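You operate a simulated robot arm through the tools that you are given. There is no shell and no other tool.

Carry out the task below with a simulated robot arm. There is one attempt and no reset: what you move stays moved.

Task
Read the cream peg tray and stand on it the bobbin tipped in the colour shown.
Fine: switch the reader on, press READ once; the tray stays on its plate.
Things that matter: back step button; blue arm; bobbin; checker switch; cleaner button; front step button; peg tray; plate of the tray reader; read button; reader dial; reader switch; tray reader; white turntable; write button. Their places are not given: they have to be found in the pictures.

It is judged by the outcome, as a careful person would: the job done as asked, and still so three seconds after it is handed in. It fails if anything else is knocked over, pushed out of place, dropped, spilled or broken.

Robot
A 6-joint arm with a two-finger gripper, fixed in place. Base frame: the origin is on the floor under the middle of its stand, x ahead of it, y to its left, z up; the work surface is at about z = 800. Units: mm, rad, N and s.
With the tool pointing down near the work surface it reaches from about 100 to 700 mm from the base axis. Its first joint turns from -1.152 to 1.152 rad. Payload 2.45 kg.
The TCP is the grasp point between the finger pads, 30 mm short of the fingertips. In the tool frame z runs along the fingers and y along their closing line. The gripper opens to 106 mm; its body begins 79 mm behind the TCP.
Orientation is that of the tool frame in the base frame, as a unit quaternion [x, y, z, w]. With the fingers straight down and closing along the base's y, the tool's x points along the base's -x, its y along +y and its z along -z.

Tools
- The arm moves only by the tool step_arm. Its argument "plan" is a list of rows, each a list of 3 entries, a list of its own where there are three numbers: the finger opening in mm, from 0 to 106, then the shift along the tool's x, y, z in mm, then the turn, a rotation vector about the tool's x, y, z in rad. In form: [[gripper, [x, y, z], [wx, wy, wz]], ...]. A call has 1 to 20 rows; each row shifts and turns the commanded pose from where the row before left it, along the tool's axes as they then stand. Each row takes 0.2 s and may step no farther than 50 mm and 0.15 rad from the row before; otherwise, or with a gripper value out of range, the whole call is refused. Where a pose cannot be reached the arm comes as near as it can. A force on the tool above 90 N (or 10 N above the force at the start of the call, whichever is more), or a blocked arm, ends the call early, and 0.2 s more pass. Each finger travels about 153 mm/s and halts on what it meets, pressing with about 26 N; the grip force reading is that of the motor and also rises with nothing between the fingers. The clock runs only during rows and for 0.2 s after the last one: add rows that do not move to give the fingers time. It gives the time, the measured TCP pose, the force on the tool (base axes), the opening and the grip force at its end, in the units of the frame above (readings bear some noise), with the torque about the TCP (base axes, N m) and any sound that the robot's microphone picked up.
- Cameras (640 x 400 px; columns grow to the right, rows downward): "scene" is fixed at [66.8, 447.7, 1380.8]; the picture's right is [-0.43, -0.90, 0.00], its down [-0.72, 0.34, -0.60] and it looks along [0.54, -0.26, -0.80] (base axes); focal length 214 px, centre (320, 200). "wrist" rides on the gripper at [76, -2, -106] in the tool frame; the picture's right is [0.02, 1.00, 0.00], its down [-0.78, 0.02, -0.62] and it looks along [-0.62, 0.01, 0.78] (tool axes); focal length 247 px, centre (320, 200).
- grab_frame(camera): a new picture of that camera. It takes no simulated time.
- probe_pixels(camera, pixels): for up to 12 pixels [column, row] of the newest picture of that camera ("zoom" is the newest enlarged one), the place [x, y, z] in the base frame of the surface seen there, good to about 3 mm. It takes no simulated time.
- enlarge(camera, box): a new picture of the part [left, top, right, bottom] of that camera's present view, enlarged. It takes no simulated time.
- hand_in(): hands the job in; it is judged then, once.

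Open the gripper and draw the arm clear of the work before you hand the job in, unless the task says otherwise.

The tools are called after ">>>" as a command line: name --argument value ..., lists and objects as JSON in quotes. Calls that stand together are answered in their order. step_arm: Moves the arm, as the interface text tells. Its arguments: {"type":"object","properties":{"plan":{"type":"array"}},"required":["plan"]} The other tools are called the same way: grab_frame (camera) takes a picture; probe_pixels (camera, pixels) gives the place of the surface under pixels of a picture; enlarge (camera, box) takes an enlarged picture of a part of a camera's view; hand_in () hands the job in.

At the start:

```text
t: 0.0
tool_pos: [388.3, 65.1, 1189.6]
tool_rot: [-0.001, 1.0, 0.001, 0.0]
contact_force: [-0.4, 1.4, -0.4]
wrist_torque: [0.0, 0.01, 0.03]
grip_width: 106.0
grasp_force: 0.0
```

scene: 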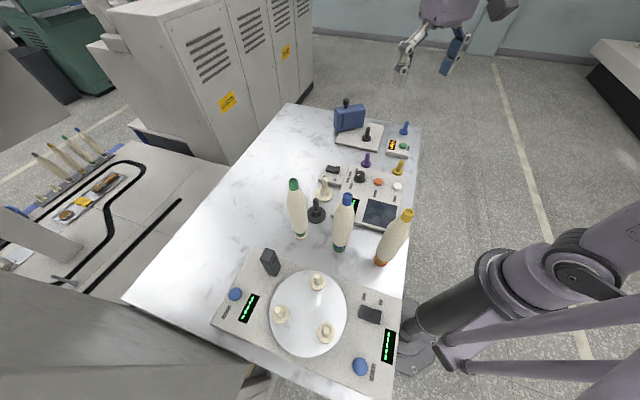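
wrist: 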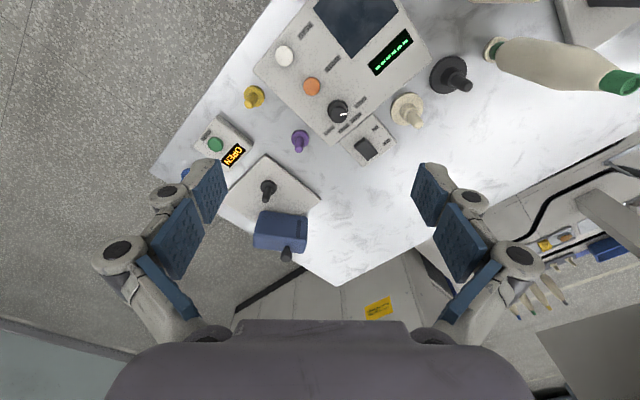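

The first pictures show a tray reader (scene about 370,200), three bobbins, a white turntable and several pegs. I take enlarged views to read the labels.

>>> enlarge --camera "scene" --box '[280, 90, 440, 190]'

>>> enlarge --camera "scene" --box '[270, 150, 430, 250]'

>>> enlarge --camera "scene" --box '[200, 240, 420, 390]'

>>> enlarge --camera "wrist" --box '[150, 0, 480, 206]'

```text
4.00 times, centred on (360, 140) of scene
```

zoom: 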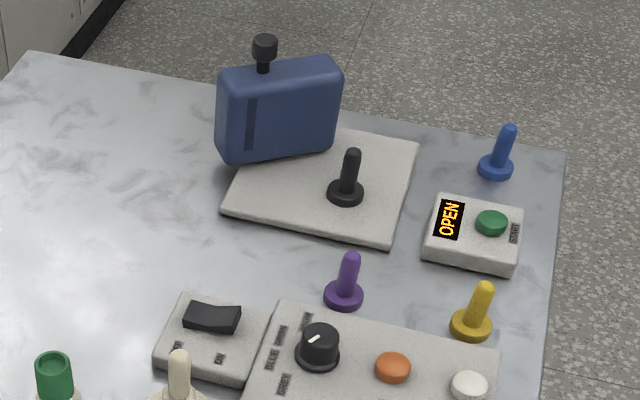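

```text
4.00 times, centred on (350, 200) of scene
```

zoom: 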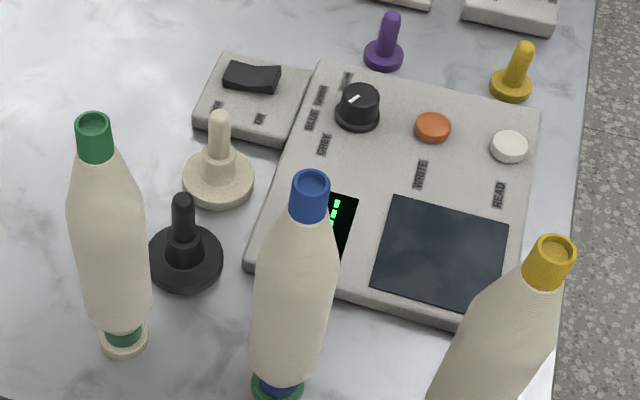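

```text
2.67 times, centred on (310, 315) of scene
```

zoom: 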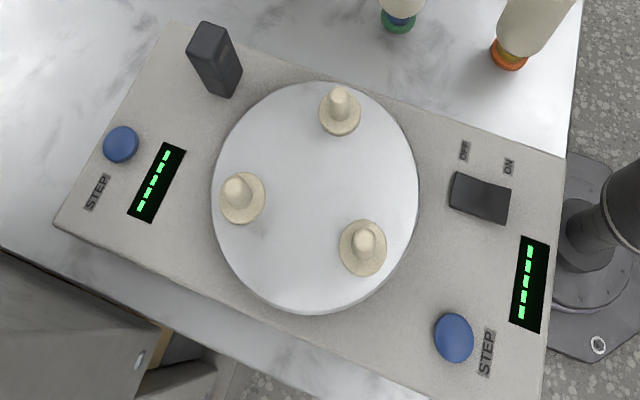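

```text
1.94 times, centred on (315, 103) of wrist
```

zoom: 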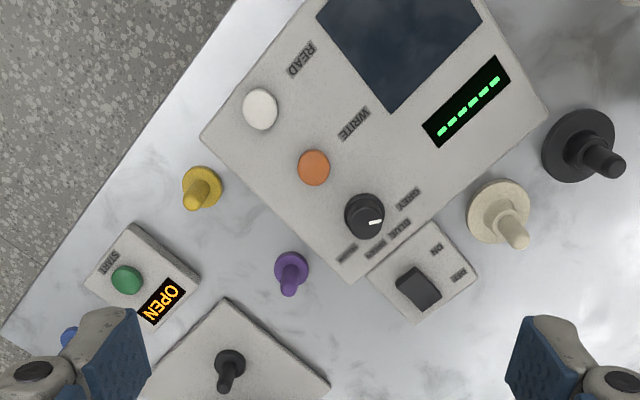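

I need the finer print: the dial labels, the bases of the bobbins, and the switch labels.

>>> enlarge --camera "wrist" --box '[290, 80, 418, 160]'

>>> enlarge --camera "scene" --box '[320, 155, 416, 215]'

>>> enlarge --camera "scene" --box '[280, 215, 408, 295]'

>>> enlarge --camera "scene" --box '[0, 120, 160, 270]'

>>> enlarge --camera "scene" --box '[320, 90, 416, 150]'

```text
5.00 times, centred on (354, 120) of wrist
```

zoom: 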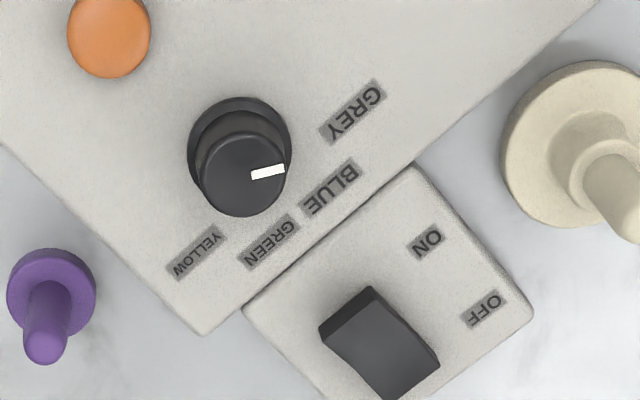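

```text
6.67 times, centred on (368, 185) of scene
```

zoom: 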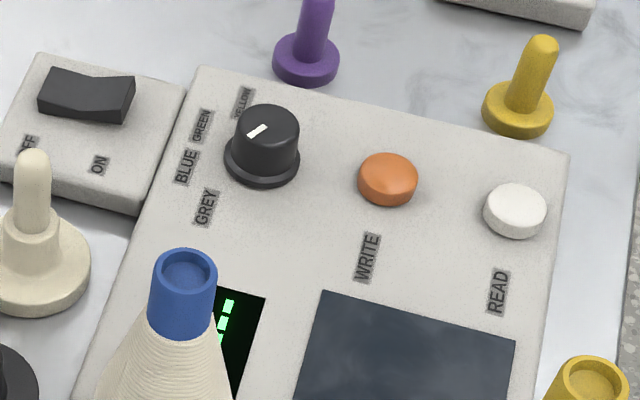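

```text
5.00 times, centred on (344, 255) of scene
```

zoom: 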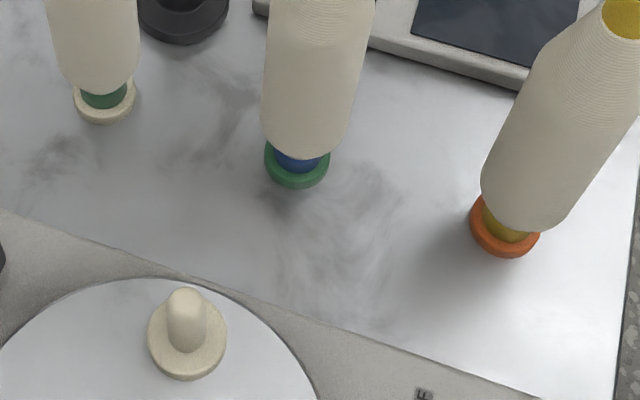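

```text
2.67 times, centred on (80, 195) of scene
```

zoom: 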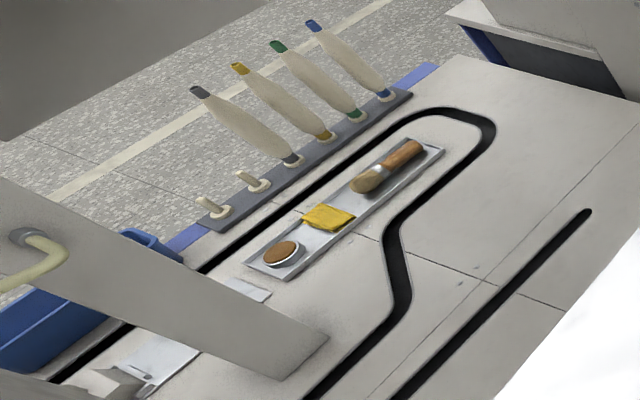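

```text
6.67 times, centred on (368, 120) of scene
```

zoom: 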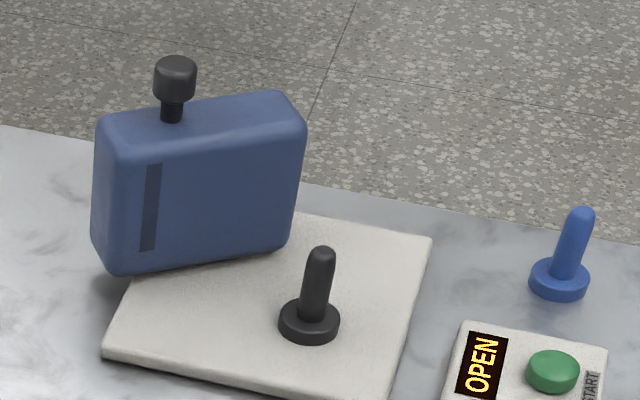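

I now know the layout: the cream peg tray at scene (325,190), reader plate (380,213), switch box (332,172), READ (397,187). I probe their places.

>>> grab_frame --camera "scene"

>>> enlarge --camera "scene" --box '[280, 150, 440, 250]'

>>> grab_frame --camera "wrist"

```text
taken
```

scene: 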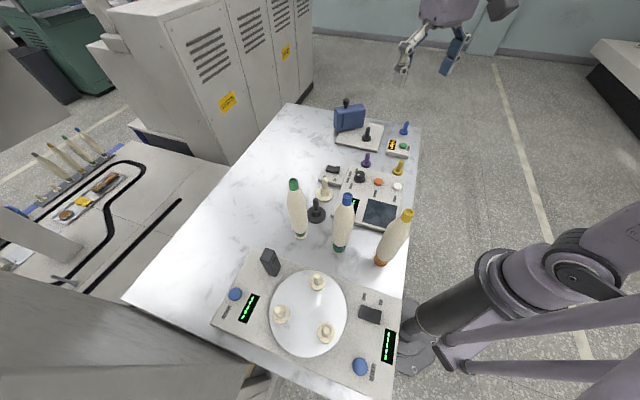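

```text
4.00 times, centred on (360, 200) of scene
```

zoom: 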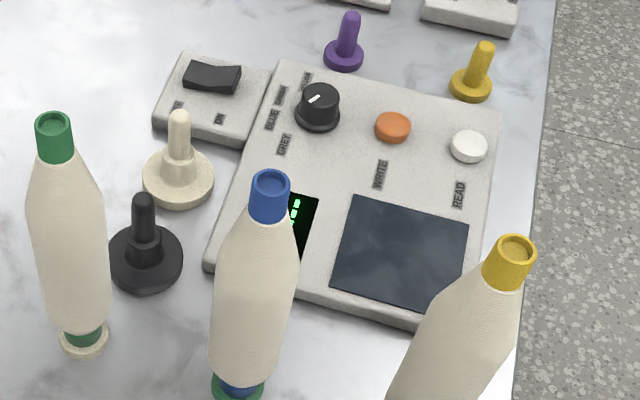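

```text
taken
```

wrist: 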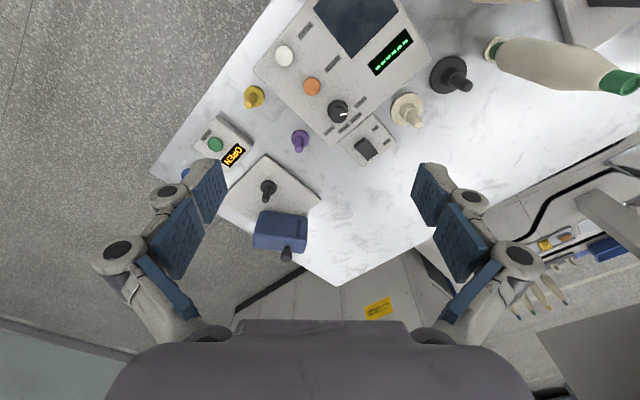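

>>> probe_pixels --camera "zoom" --pixels '[[181, 116], [177, 150], [150, 185], [206, 190], [178, 203], [212, 70], [225, 72], [190, 70], [469, 140], [400, 250], [350, 197], [468, 235]]'

>>> probe_pixels --camera "scene" --pixels '[[294, 184], [298, 215], [301, 237], [347, 200], [343, 220], [340, 251], [407, 214], [395, 235], [381, 264], [300, 103], [424, 135], [390, 215]]'

>>> probe_pixels --camera "wrist" --pixels '[[285, 55], [312, 87], [340, 110], [366, 148], [402, 107], [412, 118], [392, 102], [408, 97], [360, 20], [380, 70], [385, 150], [440, 75]]'

```text
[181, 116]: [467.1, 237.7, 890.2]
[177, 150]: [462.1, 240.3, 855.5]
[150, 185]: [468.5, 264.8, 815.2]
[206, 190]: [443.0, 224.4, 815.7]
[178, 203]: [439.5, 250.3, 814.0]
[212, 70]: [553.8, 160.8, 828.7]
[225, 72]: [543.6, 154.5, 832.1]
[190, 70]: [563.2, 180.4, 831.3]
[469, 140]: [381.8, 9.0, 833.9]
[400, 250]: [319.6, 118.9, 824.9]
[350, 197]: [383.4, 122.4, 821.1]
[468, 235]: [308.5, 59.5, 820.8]
```

```text
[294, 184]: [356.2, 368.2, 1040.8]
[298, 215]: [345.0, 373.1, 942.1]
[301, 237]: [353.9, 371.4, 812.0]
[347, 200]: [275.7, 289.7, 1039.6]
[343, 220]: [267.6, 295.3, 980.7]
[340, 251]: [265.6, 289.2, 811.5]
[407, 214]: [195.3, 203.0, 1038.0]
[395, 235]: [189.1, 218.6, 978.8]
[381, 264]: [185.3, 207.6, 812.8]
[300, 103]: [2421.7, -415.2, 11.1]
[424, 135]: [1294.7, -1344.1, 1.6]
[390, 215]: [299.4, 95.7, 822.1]
```

```text
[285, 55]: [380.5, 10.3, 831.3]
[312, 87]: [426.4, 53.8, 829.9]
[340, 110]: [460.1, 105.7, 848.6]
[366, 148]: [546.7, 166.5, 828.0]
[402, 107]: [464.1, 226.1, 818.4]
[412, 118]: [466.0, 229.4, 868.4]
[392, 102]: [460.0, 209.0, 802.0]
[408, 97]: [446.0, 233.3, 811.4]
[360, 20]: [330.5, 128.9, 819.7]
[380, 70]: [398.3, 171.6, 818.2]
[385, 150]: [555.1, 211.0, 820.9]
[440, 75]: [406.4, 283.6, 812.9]
```

The enlarged views are sharp, so I zoom in on the cream tray and the reader from the wrist camera and probe outlines for exact centres.

>>> enlarge --camera "wrist" --box '[376, 80, 440, 120]'

>>> probe_pixels --camera "zoom" --pixels '[[320, 200], [300, 140], [200, 280], [320, 130], [420, 280], [350, 330], [380, 380], [250, 200], [400, 200], [300, 320], [330, 250], [440, 240]]'

>>> enlarge --camera "wrist" --box '[240, 0, 448, 130]'

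```text
10.00 times, centred on (408, 100) of wrist
```

zoom: 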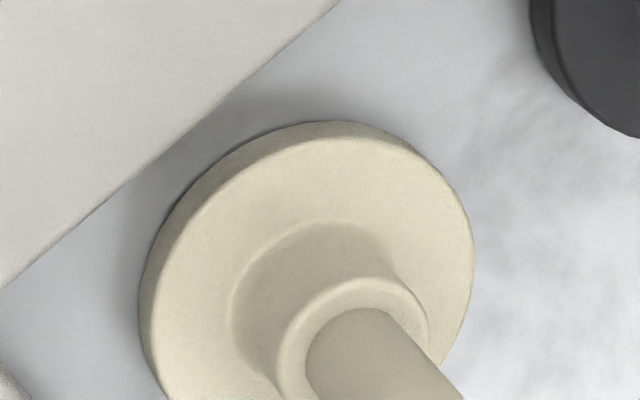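

```text
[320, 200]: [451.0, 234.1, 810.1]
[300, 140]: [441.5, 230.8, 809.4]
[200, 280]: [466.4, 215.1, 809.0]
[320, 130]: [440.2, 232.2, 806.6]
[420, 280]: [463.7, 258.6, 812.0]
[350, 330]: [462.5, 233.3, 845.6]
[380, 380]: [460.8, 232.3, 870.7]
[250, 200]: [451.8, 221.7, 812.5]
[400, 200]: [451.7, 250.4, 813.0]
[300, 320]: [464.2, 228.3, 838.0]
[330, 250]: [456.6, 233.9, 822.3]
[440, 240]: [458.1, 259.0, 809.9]
```

```text
3.08 times, centred on (344, 65) of wrist
```

zoom: 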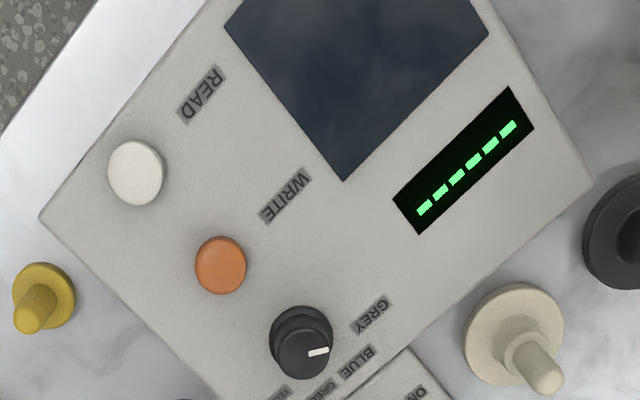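

I need the plate's corners and the switch's state; I zoom in on both.

>>> enlarge --camera "wrist" --box '[340, 108, 404, 168]'

>>> enlarge --camera "scene" --box '[316, 155, 348, 195]'

>>> enlarge --camera "scene" --box '[350, 190, 414, 240]'

```text
6.67 times, centred on (372, 138) of wrist
```

zoom: 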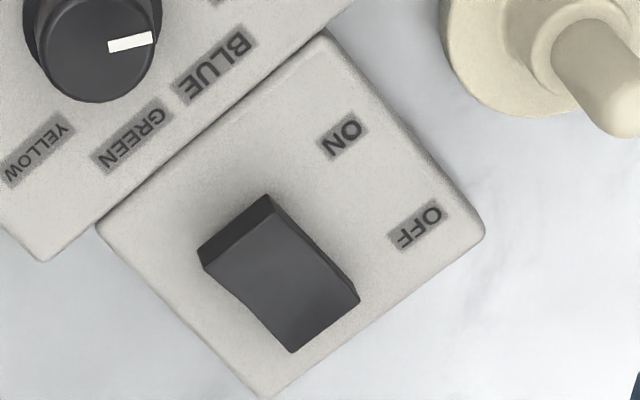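

```text
10.00 times, centred on (332, 175) of scene
```

zoom: 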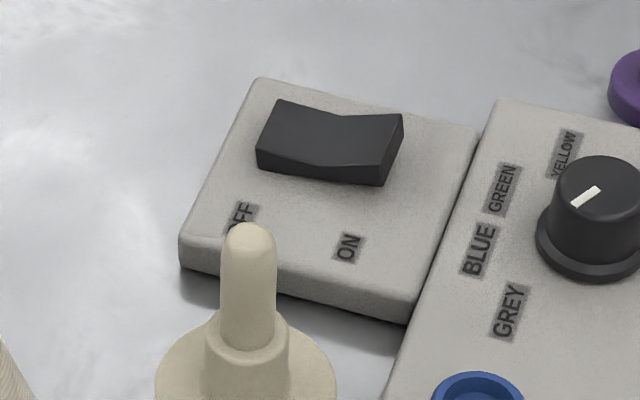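

```text
8.00 times, centred on (382, 215) of scene
```

zoom: 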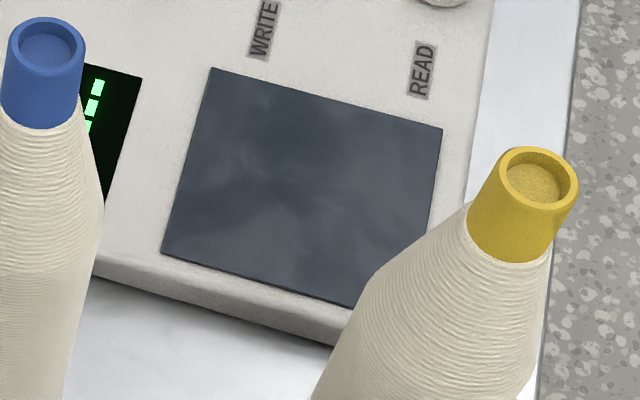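

The rocker's ON end (toward the reader) is raised, so the reader is off. I probe the plate corners in this zoom, then the rocker.

>>> probe_pixels --camera "zoom" --pixels '[[213, 71], [440, 130], [165, 252], [345, 302], [300, 185], [540, 180], [45, 60], [425, 70], [90, 255], [320, 335], [520, 200], [560, 165]]'

>>> enlarge --camera "scene" --box '[316, 155, 348, 195]'

>>> probe_pixels --camera "zoom" --pixels '[[290, 120], [280, 150], [330, 130], [375, 130], [395, 125], [365, 165], [248, 235], [250, 290], [340, 250], [600, 175], [400, 250], [240, 350]]'

```text
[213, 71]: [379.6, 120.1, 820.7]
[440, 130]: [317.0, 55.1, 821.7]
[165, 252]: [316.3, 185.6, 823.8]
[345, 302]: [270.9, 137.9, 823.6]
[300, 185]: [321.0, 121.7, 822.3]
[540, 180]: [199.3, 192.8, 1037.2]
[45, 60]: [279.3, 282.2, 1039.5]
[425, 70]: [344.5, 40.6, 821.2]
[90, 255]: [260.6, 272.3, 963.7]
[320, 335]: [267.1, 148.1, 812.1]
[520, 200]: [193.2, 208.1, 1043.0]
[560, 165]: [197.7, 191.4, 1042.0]
```

```text
10.00 times, centred on (332, 175) of scene
```

zoom: 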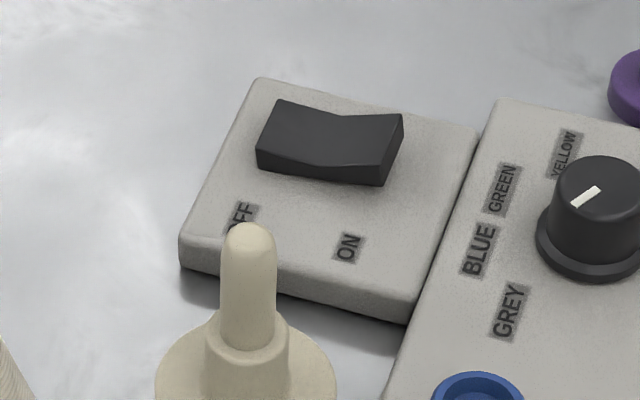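

```text
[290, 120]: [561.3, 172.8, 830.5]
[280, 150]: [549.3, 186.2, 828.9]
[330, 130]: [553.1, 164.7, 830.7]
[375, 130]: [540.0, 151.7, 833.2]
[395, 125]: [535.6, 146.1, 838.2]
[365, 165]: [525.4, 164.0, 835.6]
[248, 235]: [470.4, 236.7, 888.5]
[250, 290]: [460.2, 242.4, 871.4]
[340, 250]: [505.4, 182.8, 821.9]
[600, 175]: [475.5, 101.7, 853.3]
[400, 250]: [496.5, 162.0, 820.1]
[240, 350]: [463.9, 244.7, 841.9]
```

Plate corners give its centre at about (317, 120, 822), turned 45°, and the cream peg's axis is near (469, 234), top about 890. I move the arm above the tray, narrowing the opening, staying clear of the bobbins.

>>> step_arm --plan '[[90, [-16.1, 33.8, 0], [0, 0, 0]], [80, [-16.1, 33.8, 0], [0, 0, 0]], [70, [-16.1, 33.8, 0], [0, 0, 0]], [60, [-16.1, 33.8, 0], [0, 0, 0]], [60, [-16.1, 33.8, 0], [0, 0, 0]], [60, [0, 0, 40], [0, 0, 0]], [60, [0, 0, 40], [0, 0, 0]], [60, [0, 0, 40], [0, 0, 0]], [60, [0, 0, 0], [0, 0, 0]]]'

>>> grab_frame --camera "wrist"

>>> grab_frame --camera "scene"

```text
t: 2.0
tool_pos: [468.2, 236.4, 1069.7]
tool_rot: [0.001, 1.0, 0.001, 0.0]
contact_force: [-0.5, 0.6, 0.3]
wrist_torque: [-0.01, 0.04, 0.02]
grip_width: 60.2
grasp_force: 0.0
```

```text
taken
```

wrist: 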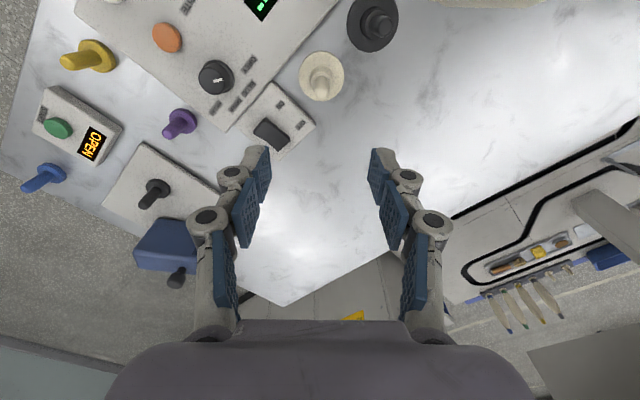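

```text
taken
```

scene: 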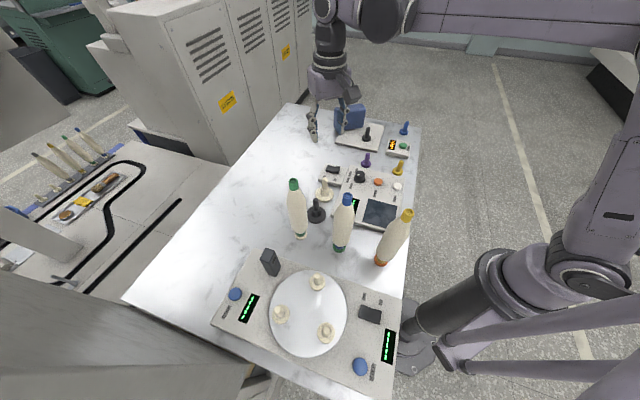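

The tray sits at (322,77) of the wrist picture, seen nearly from above. I zoom in to fix its axis exactly.

>>> enlarge --camera "wrist" --box '[280, 40, 376, 100]'

>>> probe_pixels --camera "zoom" --pixels '[[280, 280], [290, 320], [300, 240], [220, 260], [150, 220], [400, 220], [260, 110], [330, 300], [240, 300], [280, 380], [130, 300], [425, 290]]'

```text
6.67 times, centred on (328, 70) of wrist
```

zoom: 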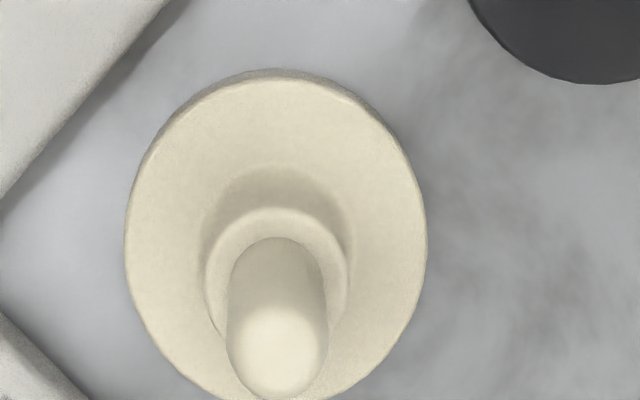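

```text
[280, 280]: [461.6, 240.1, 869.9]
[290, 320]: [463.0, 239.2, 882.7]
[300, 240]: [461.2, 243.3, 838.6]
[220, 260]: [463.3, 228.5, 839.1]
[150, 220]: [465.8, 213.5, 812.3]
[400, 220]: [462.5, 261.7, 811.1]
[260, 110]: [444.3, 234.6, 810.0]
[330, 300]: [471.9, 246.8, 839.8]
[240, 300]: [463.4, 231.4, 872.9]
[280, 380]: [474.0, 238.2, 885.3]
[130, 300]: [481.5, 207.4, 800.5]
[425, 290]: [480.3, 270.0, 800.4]
```

The tray's axis is near (469.5, 237.5), almost under the TCP. I descend so the fingertips stop above the collar (TCP about z = 880), fingers still open.

>>> step_arm --plan '[[60, [-1.3, 1.0, 40], [0, 0, 0]], [60, [0, 0, 40], [0, 0, 0]], [60, [0, 0, 40], [0, 0, 0]], [60, [0, 0, 35], [0, 0, 0]], [60, [0, 0, 20], [0, 0, 0]], [60, [0, 0, 14], [0, 0, 0]], [60, [0, 0, 0], [0, 0, 0]]]'

>>> grab_frame --camera "wrist"

>>> grab_frame --camera "scene"

```text
t: 3.6
tool_pos: [470.8, 236.8, 878.4]
tool_rot: [0.0, 1.0, 0.001, 0.0]
contact_force: [-0.6, 0.0, 0.1]
wrist_torque: [-0.03, 0.0, -0.01]
grip_width: 59.8
grasp_force: 0.0
```

```text
taken
```

wrist: 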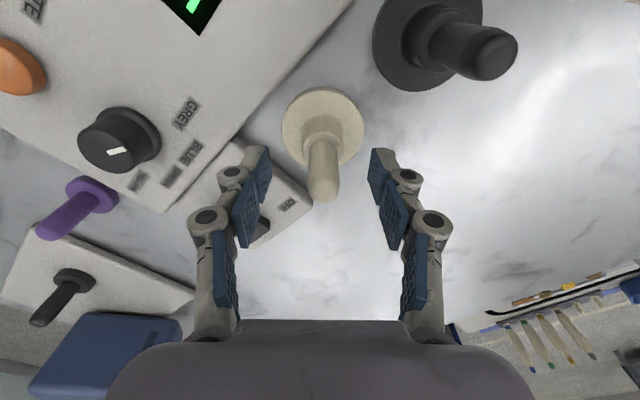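

```text
taken
```

scene: 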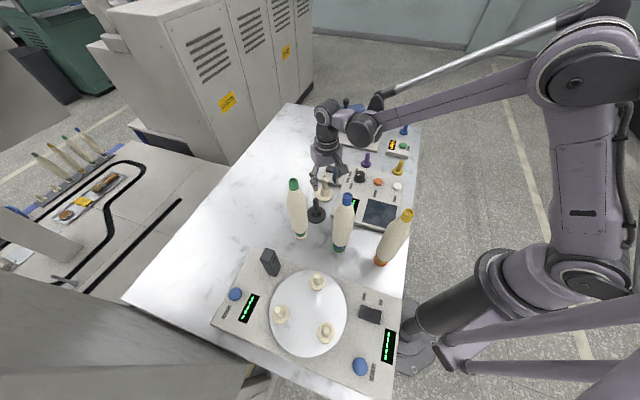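

The peg (tip at (323,195)) stands between the open fingers, which clear the reader and the black tray. I close on it.

>>> step_arm --plan '[[40, [0, 0, 0], [0, 0, 0]], [25, [0, 0, 0], [0, 0, 0]], [5, [0, 0, 0], [0, 0, 0]], [5, [0, 0, 0], [0, 0, 0]]]'

>>> grab_frame --camera "wrist"

```text
t: 4.6
tool_pos: [470.2, 236.5, 879.8]
tool_rot: [0.001, 1.0, 0.001, 0.001]
contact_force: [-0.2, 0.0, 0.0]
wrist_torque: [0.01, -0.03, -0.01]
grip_width: 17.0
grasp_force: 26.4
```

```text
taken
```

wrist: 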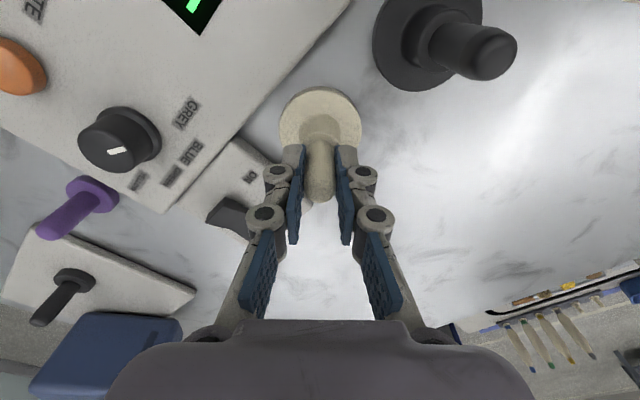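

The gripper holds the 17 mm peg with 26 N. I lift it 60 mm and carry it at that height over the reader plate at (317, 120.5).

>>> step_arm --plan '[[5, [0, 0, -15], [0, 0, 0]], [5, [0, 0, -20], [0, 0, 0]], [5, [0, 0, -25], [0, 0, 0]], [5, [10, -7.5, 0], [0, 0, 0]], [5, [19.1, -14.5, 0], [0, 0, 0]], [5, [19.1, -14.5, 0], [0, 0, 0]], [5, [19.1, -14.5, 0], [0, 0, 0]], [5, [19.1, -14.5, 0], [0, 0, 0]], [5, [19.1, -14.5, 0], [0, 0, 0]], [5, [19.1, -14.5, 0], [0, 0, 0]], [5, [19.1, -14.5, 0], [0, 0, 0]], [5, [9.5, -7.0, 0], [0, 0, 0]], [5, [0, 0, 0], [0, 0, 0]]]'

>>> grab_frame --camera "wrist"

>>> grab_frame --camera "scene"

```text
t: 7.4
tool_pos: [317.2, 119.9, 941.7]
tool_rot: [0.0, 1.0, 0.001, 0.0]
contact_force: [0.1, 0.2, -0.6]
wrist_torque: [-0.03, 0.01, 0.01]
grip_width: 16.9
grasp_force: 26.7
```

```text
taken
```

wrist: 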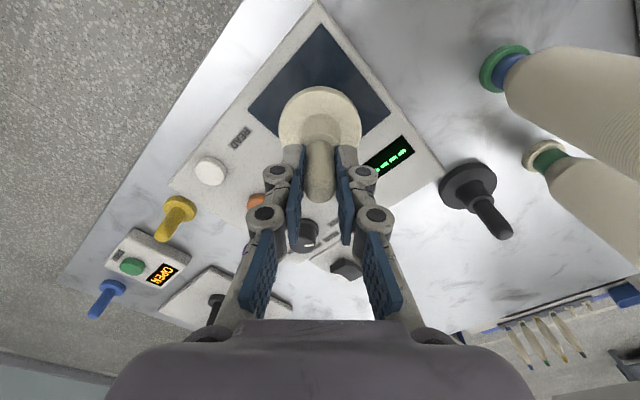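

```text
taken
```

scene: 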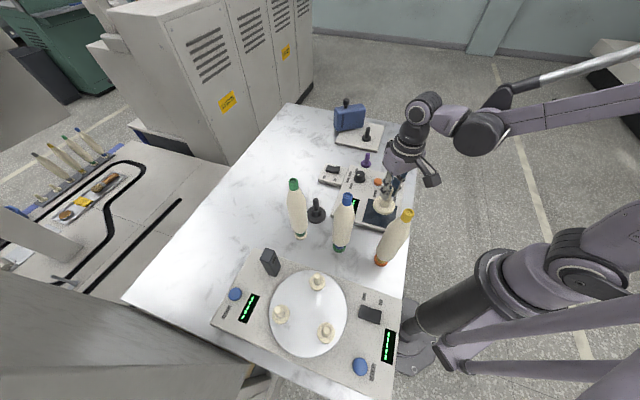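

The tray hangs over the plate (plate corners at (322,25), (250,108), (390,112)). I lower it most of the way, then creep down to contact.

>>> step_arm --plan '[[5, [0, 0, 15], [0, 0, 0]], [5, [0, 0, 12], [0, 0, 0]], [5, [0, 0, 6], [0, 0, 0]], [5, [0, 0, 2], [0, 0, 0]], [5, [0, 0, 0], [0, 0, 0]]]'

>>> enlarge --camera "scene" --box '[340, 170, 420, 240]'

>>> grab_frame --camera "wrist"

```text
t: 8.6
tool_pos: [317.9, 120.7, 905.2]
tool_rot: [-0.001, 1.0, 0.001, 0.0]
contact_force: [-0.4, -0.1, -0.4]
wrist_torque: [0.01, -0.04, 0.03]
grip_width: 16.5
grasp_force: 26.1
```

```text
5.71 times, centred on (380, 205) of scene
```

zoom: 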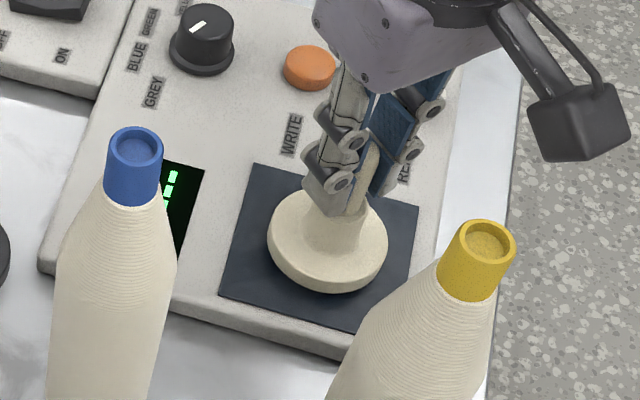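

```text
taken
```

wrist: 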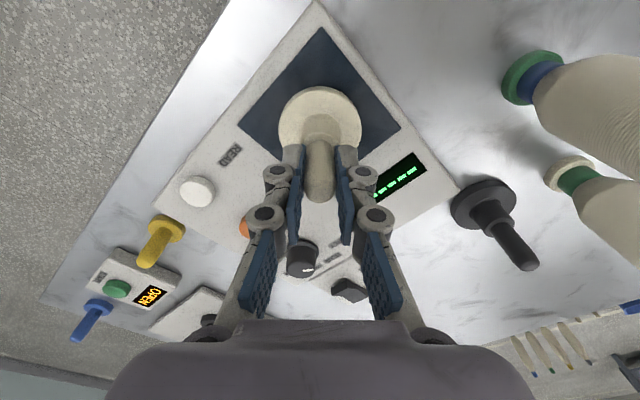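

No contact yet at TCP z 905; the tray is centred over the dark plate. I creep down 1 mm at a time.

>>> step_arm --plan '[[5, [0, 0, 1], [0, 0, 0]], [5, [0, 0, 1], [0, 0, 0]], [5, [0, 0, 0], [0, 0, 0]]]'

```text
t: 9.4
tool_pos: [316.2, 120.0, 903.4]
tool_rot: [-0.001, 1.0, 0.001, 0.0]
contact_force: [-0.6, -0.5, -1.1]
wrist_torque: [0.0, -0.03, 0.03]
grip_width: 16.8
grasp_force: 25.9
```

Still only noise-level force at z 903.4; I go on creeping.

>>> step_arm --plan '[[5, [0, 0, 1], [0, 0, 0]], [5, [0, 0, 0], [0, 0, 0]]]'

>>> step_arm --plan '[[5, [0, 0, 1], [0, 0, 0]], [5, [0, 0, 0], [0, 0, 0]]]'

```text
t: 10.0
tool_pos: [316.4, 120.6, 901.9]
tool_rot: [-0.001, 1.0, 0.001, 0.001]
contact_force: [0.3, -0.3, -0.2]
wrist_torque: [0.02, 0.05, 0.01]
grip_width: 16.6
grasp_force: 26.1
```

```text
t: 10.6
tool_pos: [317.9, 120.4, 901.0]
tool_rot: [0.001, 1.0, 0.001, 0.0]
contact_force: [0.1, -0.5, 0.1]
wrist_torque: [-0.04, -0.01, -0.02]
grip_width: 16.3
grasp_force: 26.2
```

The force is still about zero at z 901; I lower two more single millimetres and check each.

>>> step_arm --plan '[[5, [0, 0, 1], [0, 0, 0]], [5, [0, 0, 0], [0, 0, 0]]]'

>>> enlarge --camera "scene" --box '[360, 190, 408, 230]'

```text
t: 11.2
tool_pos: [317.7, 120.9, 899.6]
tool_rot: [0.0, 1.0, 0.001, -0.001]
contact_force: [-0.1, -0.8, 0.3]
wrist_torque: [-0.05, -0.01, 0.0]
grip_width: 16.8
grasp_force: 26.4
```

```text
10.00 times, centred on (384, 210) of scene
```

zoom: 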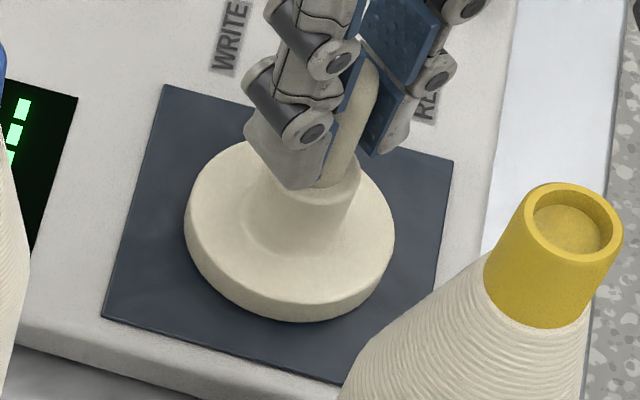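

It looks close to touching. I probe the plate beside the tray and the tray's rim to compare heights (rim was about 12 mm above the table).

>>> probe_pixels --camera "zoom" --pixels '[[150, 280], [180, 310], [300, 350], [400, 300], [220, 200], [280, 270], [350, 270], [300, 310], [210, 270], [370, 300]]'

>>> step_arm --plan '[[5, [0, 0, 1], [0, 0, 0]], [5, [0, 0, 0], [0, 0, 0]]]'

```text
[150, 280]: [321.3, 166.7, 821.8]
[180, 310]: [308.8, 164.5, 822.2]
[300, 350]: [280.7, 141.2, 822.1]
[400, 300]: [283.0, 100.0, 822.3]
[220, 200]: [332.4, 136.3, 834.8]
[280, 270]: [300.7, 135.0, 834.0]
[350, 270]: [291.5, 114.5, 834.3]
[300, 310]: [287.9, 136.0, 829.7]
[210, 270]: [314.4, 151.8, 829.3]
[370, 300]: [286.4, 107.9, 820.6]
```

```text
t: 11.8
tool_pos: [316.7, 120.7, 899.4]
tool_rot: [0.0, 1.0, 0.001, 0.001]
contact_force: [-1.0, -0.6, 25.8]
wrist_torque: [-0.02, 0.03, -0.01]
grip_width: 16.9
grasp_force: 26.0
```

25.8 N upward: the tray stands on the plate. I ease off half a millimetre, open the fingers, then rise straight up.

>>> step_arm --plan '[[5, [0, 0, -0.7], [0, 0, 0]], [22, [0, 0, 0], [0, 0, 0]], [40, [0, 0, 0], [0, 0, 0]], [50, [0, 0, 0], [0, 0, 0]], [50, [0, 0, -20], [0, 0, 0]], [50, [0, 0, -40], [0, 0, 0]], [50, [0, 0, -40], [0, 0, 0]], [50, [0, 0, 0], [0, 0, 0]]]'

>>> grab_frame --camera "wrist"

>>> enlarge --camera "scene" --box '[320, 150, 440, 240]'

```text
t: 13.6
tool_pos: [318.2, 120.4, 999.8]
tool_rot: [0.0, 1.0, 0.0, 0.0]
contact_force: [0.2, -0.9, 0.4]
wrist_torque: [-0.01, -0.02, 0.0]
grip_width: 49.7
grasp_force: 0.0
```

```text
taken
```

wrist: 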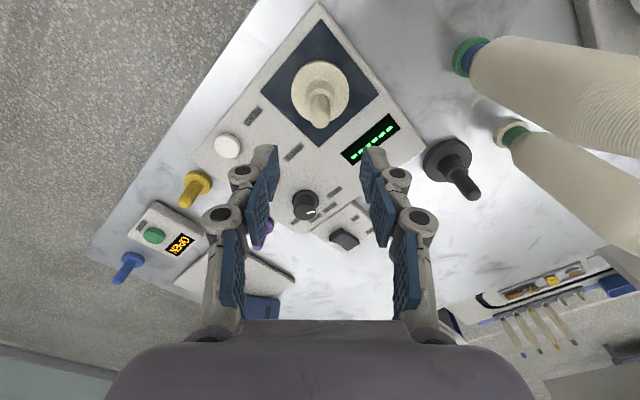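

```text
4.44 times, centred on (380, 195) of scene
```

zoom: 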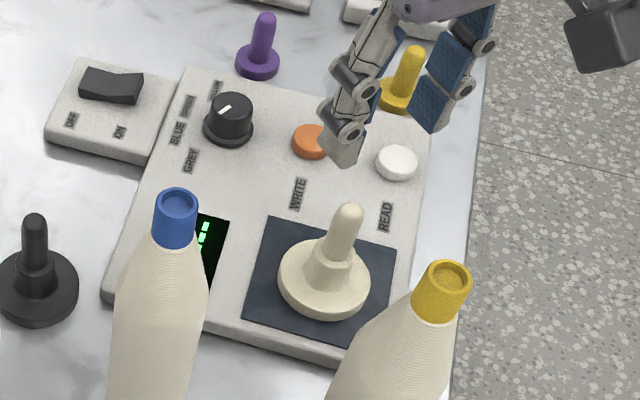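

The tray stands upright on the plate. Next the reader switch; I zoom in on the rocker at (345,238) in the wrist view to fix its ON end.

>>> enlarge --camera "wrist" --box '[312, 210, 376, 260]'

>>> enlarge --camera "scene" --box '[320, 156, 352, 188]'

>>> probe_pixels --camera "zoom" --pixels '[[200, 140], [280, 145], [220, 170], [300, 175], [330, 150], [370, 145], [355, 175], [390, 150], [375, 190], [345, 200], [180, 160], [365, 165]]'

```text
8.00 times, centred on (344, 235) of wrist
```

zoom: 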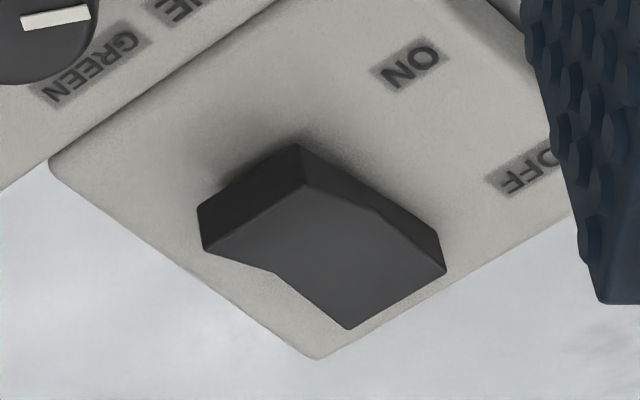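

```text
12.50 times, centred on (336, 172) of scene
```

zoom: 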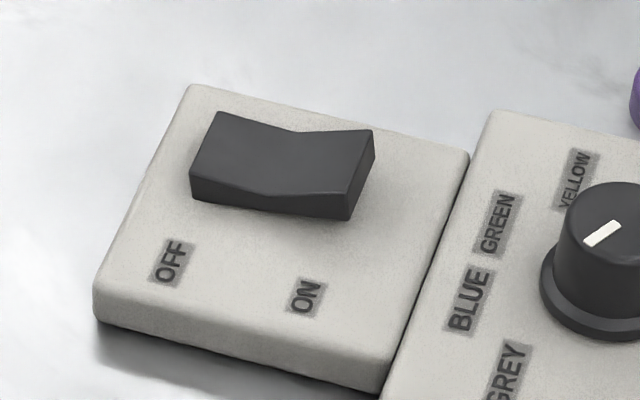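

```text
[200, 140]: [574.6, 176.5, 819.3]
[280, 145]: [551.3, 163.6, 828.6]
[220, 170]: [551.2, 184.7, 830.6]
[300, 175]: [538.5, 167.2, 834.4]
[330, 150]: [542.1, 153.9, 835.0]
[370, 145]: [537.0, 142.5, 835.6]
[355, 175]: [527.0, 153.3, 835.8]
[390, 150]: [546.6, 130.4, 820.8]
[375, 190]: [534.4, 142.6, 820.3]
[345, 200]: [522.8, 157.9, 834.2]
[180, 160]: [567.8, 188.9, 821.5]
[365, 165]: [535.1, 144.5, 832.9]
```

The ON end's top edge runs from about (541,141) to (524,157) at z ≈ 837. I close the fingers and go above (533,150), tip well above the rocker.

>>> step_arm --plan '[[30, [-35.8, 4.9, 0], [0, 0, 0]], [10, [-35.8, 4.9, 0], [0, 0, 0]], [0, [-35.8, 4.9, 0], [0, 0, 0]], [0, [-35.8, 4.9, 0], [0, 0, 0]], [0, [-35.8, 4.9, 0], [0, 0, 0]], [0, [-35.8, 4.9, 0], [0, 0, 0]], [0, [0, 0, 40], [0, 0, 0]], [0, [0, 0, 40], [0, 0, 0]], [0, [0, 0, 30], [0, 0, 0]], [0, [0, 0, 0], [0, 0, 0]]]'

>>> grab_frame --camera "wrist"

>>> enlarge --camera "scene" --box '[310, 140, 374, 190]'

```text
t: 15.8
tool_pos: [532.8, 150.4, 888.4]
tool_rot: [0.0, 1.0, 0.001, 0.0]
contact_force: [-0.2, 0.0, 0.3]
wrist_torque: [-0.03, 0.0, -0.01]
grip_width: 0.0
grasp_force: 26.1
```

```text
taken
```

wrist: 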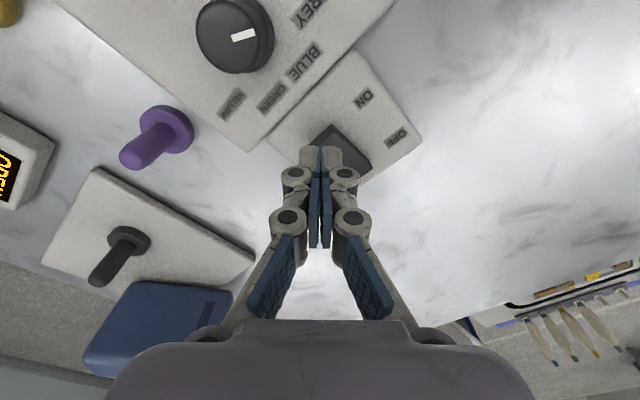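

```text
8.00 times, centred on (342, 165) of scene
```

zoom: 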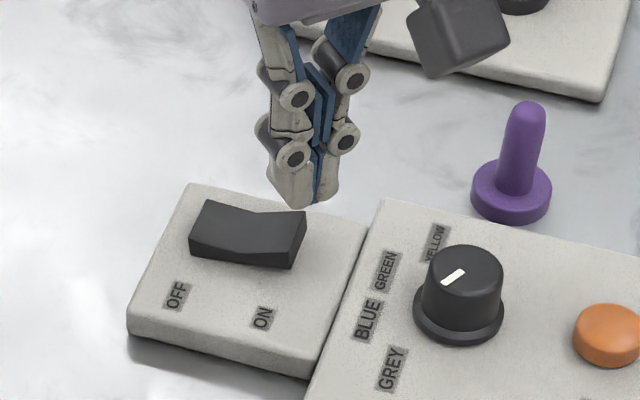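

The closed tips stand above the ON end's edge (scene zoom (300,205)). I shift 2 mm inboard and press down in small steps, listening for a click.

>>> step_arm --plan '[[0, [-1.8, 1.8, 12], [0, 0, 0]], [0, [0, 0, 5], [0, 0, 0]], [0, [0, 0, 3], [0, 0, 0]], [0, [0, 0, 2], [0, 0, 0]], [0, [0, 0, 0], [0, 0, 0]]]'

>>> enlarge --camera "scene" --box '[310, 140, 374, 190]'

```text
t: 17.0
tool_pos: [533.9, 151.6, 867.9]
tool_rot: [-0.001, 1.0, 0.0, 0.001]
contact_force: [0.5, 0.2, -0.3]
wrist_torque: [-0.03, -0.02, 0.0]
grip_width: 0.1
grasp_force: 26.1
```

```text
8.00 times, centred on (342, 165) of scene
```

zoom: 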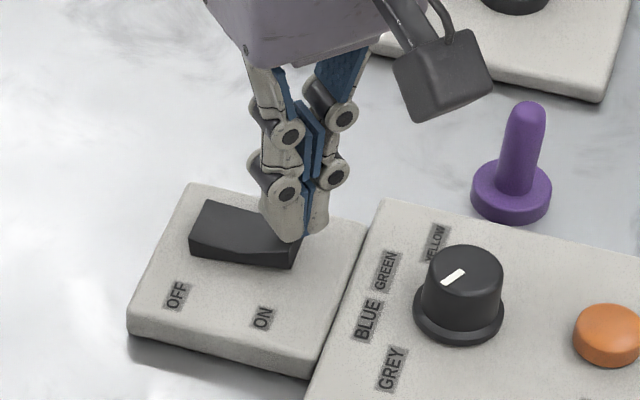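

The tips are right over the ON end, just above touching at z 868. I press on in 1.5 mm steps.

>>> step_arm --plan '[[0, [0, 0, 1.5], [0, 0, 0]], [0, [0, 0, 1.5], [0, 0, 0]], [0, [0, 0, 1.5], [0, 0, 0]], [0, [0, 0, 1.5], [0, 0, 0]]]'

>>> enlarge --camera "scene" --box '[310, 140, 374, 190]'

```text
t: 18.0
tool_pos: [534.0, 152.7, 860.8]
tool_rot: [0.0, 1.0, 0.001, 0.0]
contact_force: [-0.5, -0.1, 1.2]
wrist_torque: [-0.02, 0.01, 0.01]
grip_width: 0.0
grasp_force: 28.5
```

```text
8.00 times, centred on (342, 165) of scene
```

zoom: 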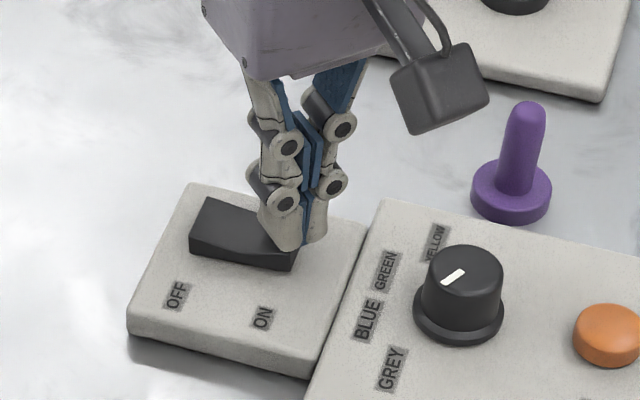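

Force is only 1.2 N; I continue pressing gently.

>>> step_arm --plan '[[0, [0, 0, 1.5], [0, 0, 0]], [0, [0, 0, 0], [0, 0, 0]]]'

>>> step_arm --plan '[[0, [0, 0, 1.5], [0, 0, 0]], [0, [0, 0, 0], [0, 0, 0]]]'

>>> enlarge --camera "scene" --box '[320, 150, 352, 190]'

```text
t: 18.6
tool_pos: [534.0, 151.5, 859.7]
tool_rot: [0.0, 1.0, 0.001, 0.0]
contact_force: [0.6, -0.5, 0.1]
wrist_torque: [-0.01, -0.01, 0.04]
grip_width: 0.0
grasp_force: 28.5
```

```text
t: 19.2
tool_pos: [534.7, 152.4, 859.6]
tool_rot: [0.001, 1.0, 0.001, -0.001]
contact_force: [-0.5, -0.1, -0.5]
wrist_torque: [-0.01, -0.01, 0.0]
grip_width: 0.0
grasp_force: 28.4
```

```text
10.00 times, centred on (336, 170) of scene
```

zoom: 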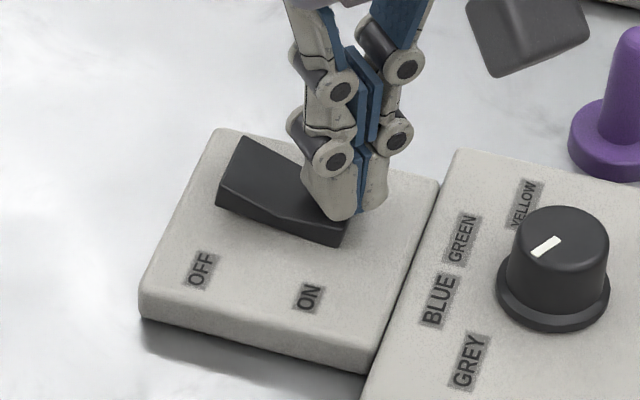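

The rocker has tipped: the OFF end is now raised, so the reader is on. I rise straight up and look at the display.

>>> step_arm --plan '[[0, [0, 0, -15], [0, 0, 0]], [0, [0, 0, -40], [0, 0, 0]], [0, [0, 0, -40], [0, 0, 0]], [0, [0, 0, -40], [0, 0, 0]], [0, [0, 0, 0], [0, 0, 0]]]'

>>> enlarge --camera "scene" --box '[316, 150, 412, 230]'

>>> grab_frame --camera "wrist"

```text
t: 20.4
tool_pos: [533.9, 152.5, 993.7]
tool_rot: [0.0, 1.0, 0.001, 0.0]
contact_force: [0.9, -0.7, 0.0]
wrist_torque: [0.01, 0.02, 0.01]
grip_width: 0.1
grasp_force: 28.4
```

```text
5.00 times, centred on (364, 190) of scene
```

zoom: 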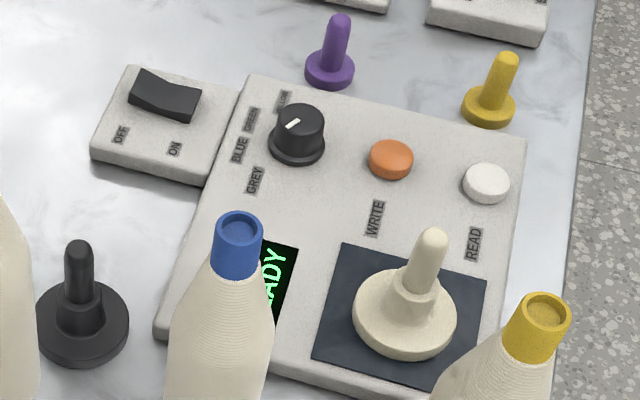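

```text
taken
```

wrist: 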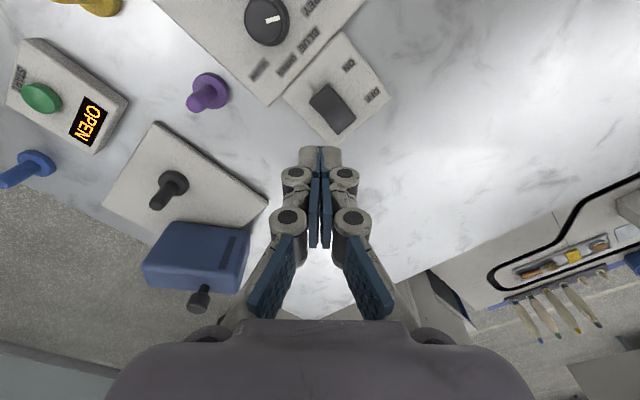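

The display reads "READY" (zoom (272,270)). Now the white READ button at zoom (487,182); I probe it and its neighbours.

>>> probe_pixels --camera "zoom" --pixels '[[487, 180], [470, 178], [503, 182], [488, 170], [484, 192], [487, 202], [388, 152], [507, 58], [490, 110], [432, 240], [475, 245], [505, 205]]'

```text
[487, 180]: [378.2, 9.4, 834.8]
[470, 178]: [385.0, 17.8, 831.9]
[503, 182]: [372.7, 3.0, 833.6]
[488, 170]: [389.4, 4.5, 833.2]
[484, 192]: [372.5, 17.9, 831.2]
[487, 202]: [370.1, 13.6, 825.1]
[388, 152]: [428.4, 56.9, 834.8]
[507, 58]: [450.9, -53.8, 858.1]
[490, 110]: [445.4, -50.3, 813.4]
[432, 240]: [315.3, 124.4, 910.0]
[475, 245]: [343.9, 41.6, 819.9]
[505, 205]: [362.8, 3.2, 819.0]
```

READ's centre is about (380, 10), top z ≈ 834. I move above it with the fingers closed, stopping about 10 mm over it.

>>> step_arm --plan '[[0, [30.8, -28.5, 0], [0, 0, 0]], [0, [30.8, -28.5, 0], [0, 0, 0]], [0, [30.8, -28.5, 0], [0, 0, 0]], [0, [30.8, -28.5, 0], [0, 0, 0]], [0, [30.7, -28.5, 0], [0, 0, 0]], [0, [0, 0, 40], [0, 0, 0]], [0, [0, 0, 40], [0, 0, 0]], [0, [0, 0, 38], [0, 0, 0]], [0, [0, 0, 0], [0, 0, 0]]]'

>>> enlarge --camera "scene" --box '[360, 150, 424, 210]'

>>> grab_frame --camera "wrist"

```text
t: 22.4
tool_pos: [378.9, 11.0, 874.8]
tool_rot: [0.0, 1.0, 0.001, 0.0]
contact_force: [-0.4, 0.1, -0.2]
wrist_torque: [-0.02, -0.01, 0.02]
grip_width: 0.2
grasp_force: 28.1
```

```text
6.67 times, centred on (392, 180) of scene
```

zoom: 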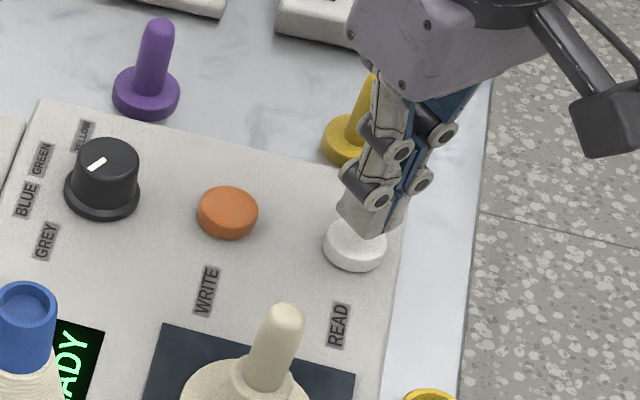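

```text
taken
```

wrist: 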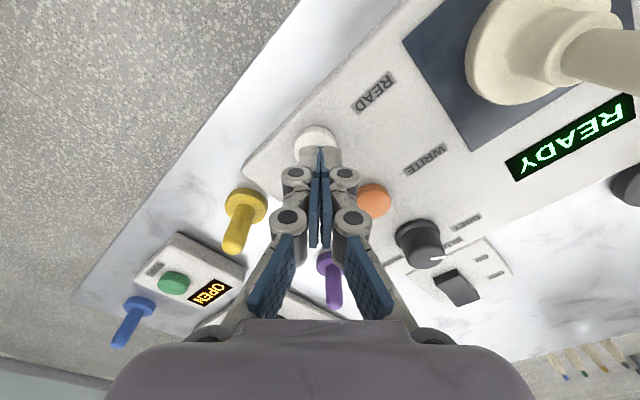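

The tips are centred over READ. I lower in one steady motion with small steps.

>>> step_arm --plan '[[0, [0, 0, 7], [0, 0, 0]], [0, [0, 0, 2], [0, 0, 0]], [0, [0, 0, 1], [0, 0, 0]], [0, [0, 0, 1], [0, 0, 0]], [0, [0, 0, 1], [0, 0, 0]]]'

>>> enlarge --camera "wrist" --box '[480, 80, 640, 190]'

```text
t: 23.6
tool_pos: [380.3, 9.1, 863.5]
tool_rot: [-0.001, 1.0, 0.001, 0.0]
contact_force: [0.3, -0.1, -0.2]
wrist_torque: [-0.03, -0.02, -0.01]
grip_width: 0.2
grasp_force: 28.3
```

```text
3.64 times, centred on (560, 135) of wrist
```

zoom: 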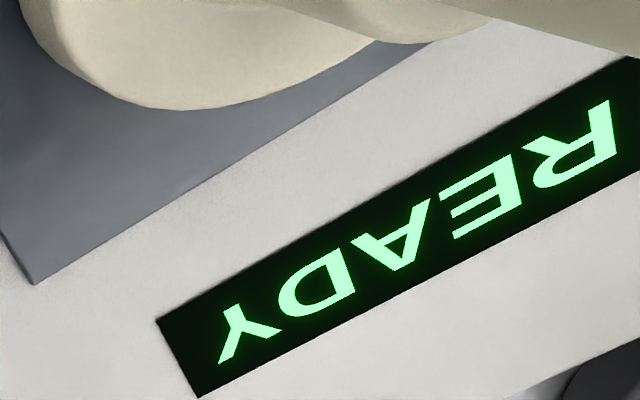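

Still "READY" and no force at z 863.5; I keep going down 1 mm at a time.

>>> step_arm --plan '[[0, [0, 0, 1], [0, 0, 0]], [0, [0, 0, 1], [0, 0, 0]]]'

>>> enlarge --camera "wrist" --box '[480, 80, 640, 190]'

```text
t: 24.2
tool_pos: [380.5, 10.0, 861.0]
tool_rot: [0.0, 1.0, 0.001, 0.0]
contact_force: [-0.2, 0.8, -0.1]
wrist_torque: [0.01, 0.02, 0.03]
grip_width: 0.1
grasp_force: 28.7
```

```text
3.64 times, centred on (560, 135) of wrist
```

zoom: 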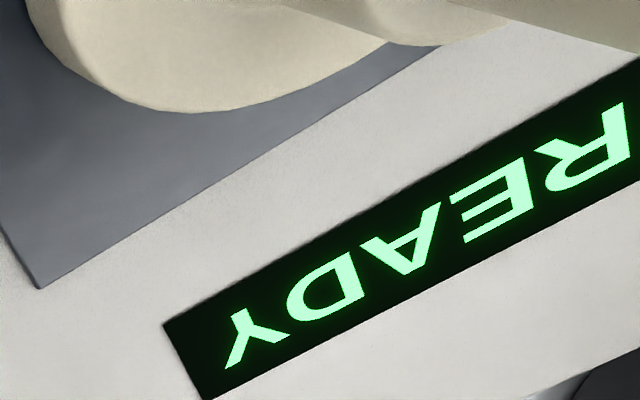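

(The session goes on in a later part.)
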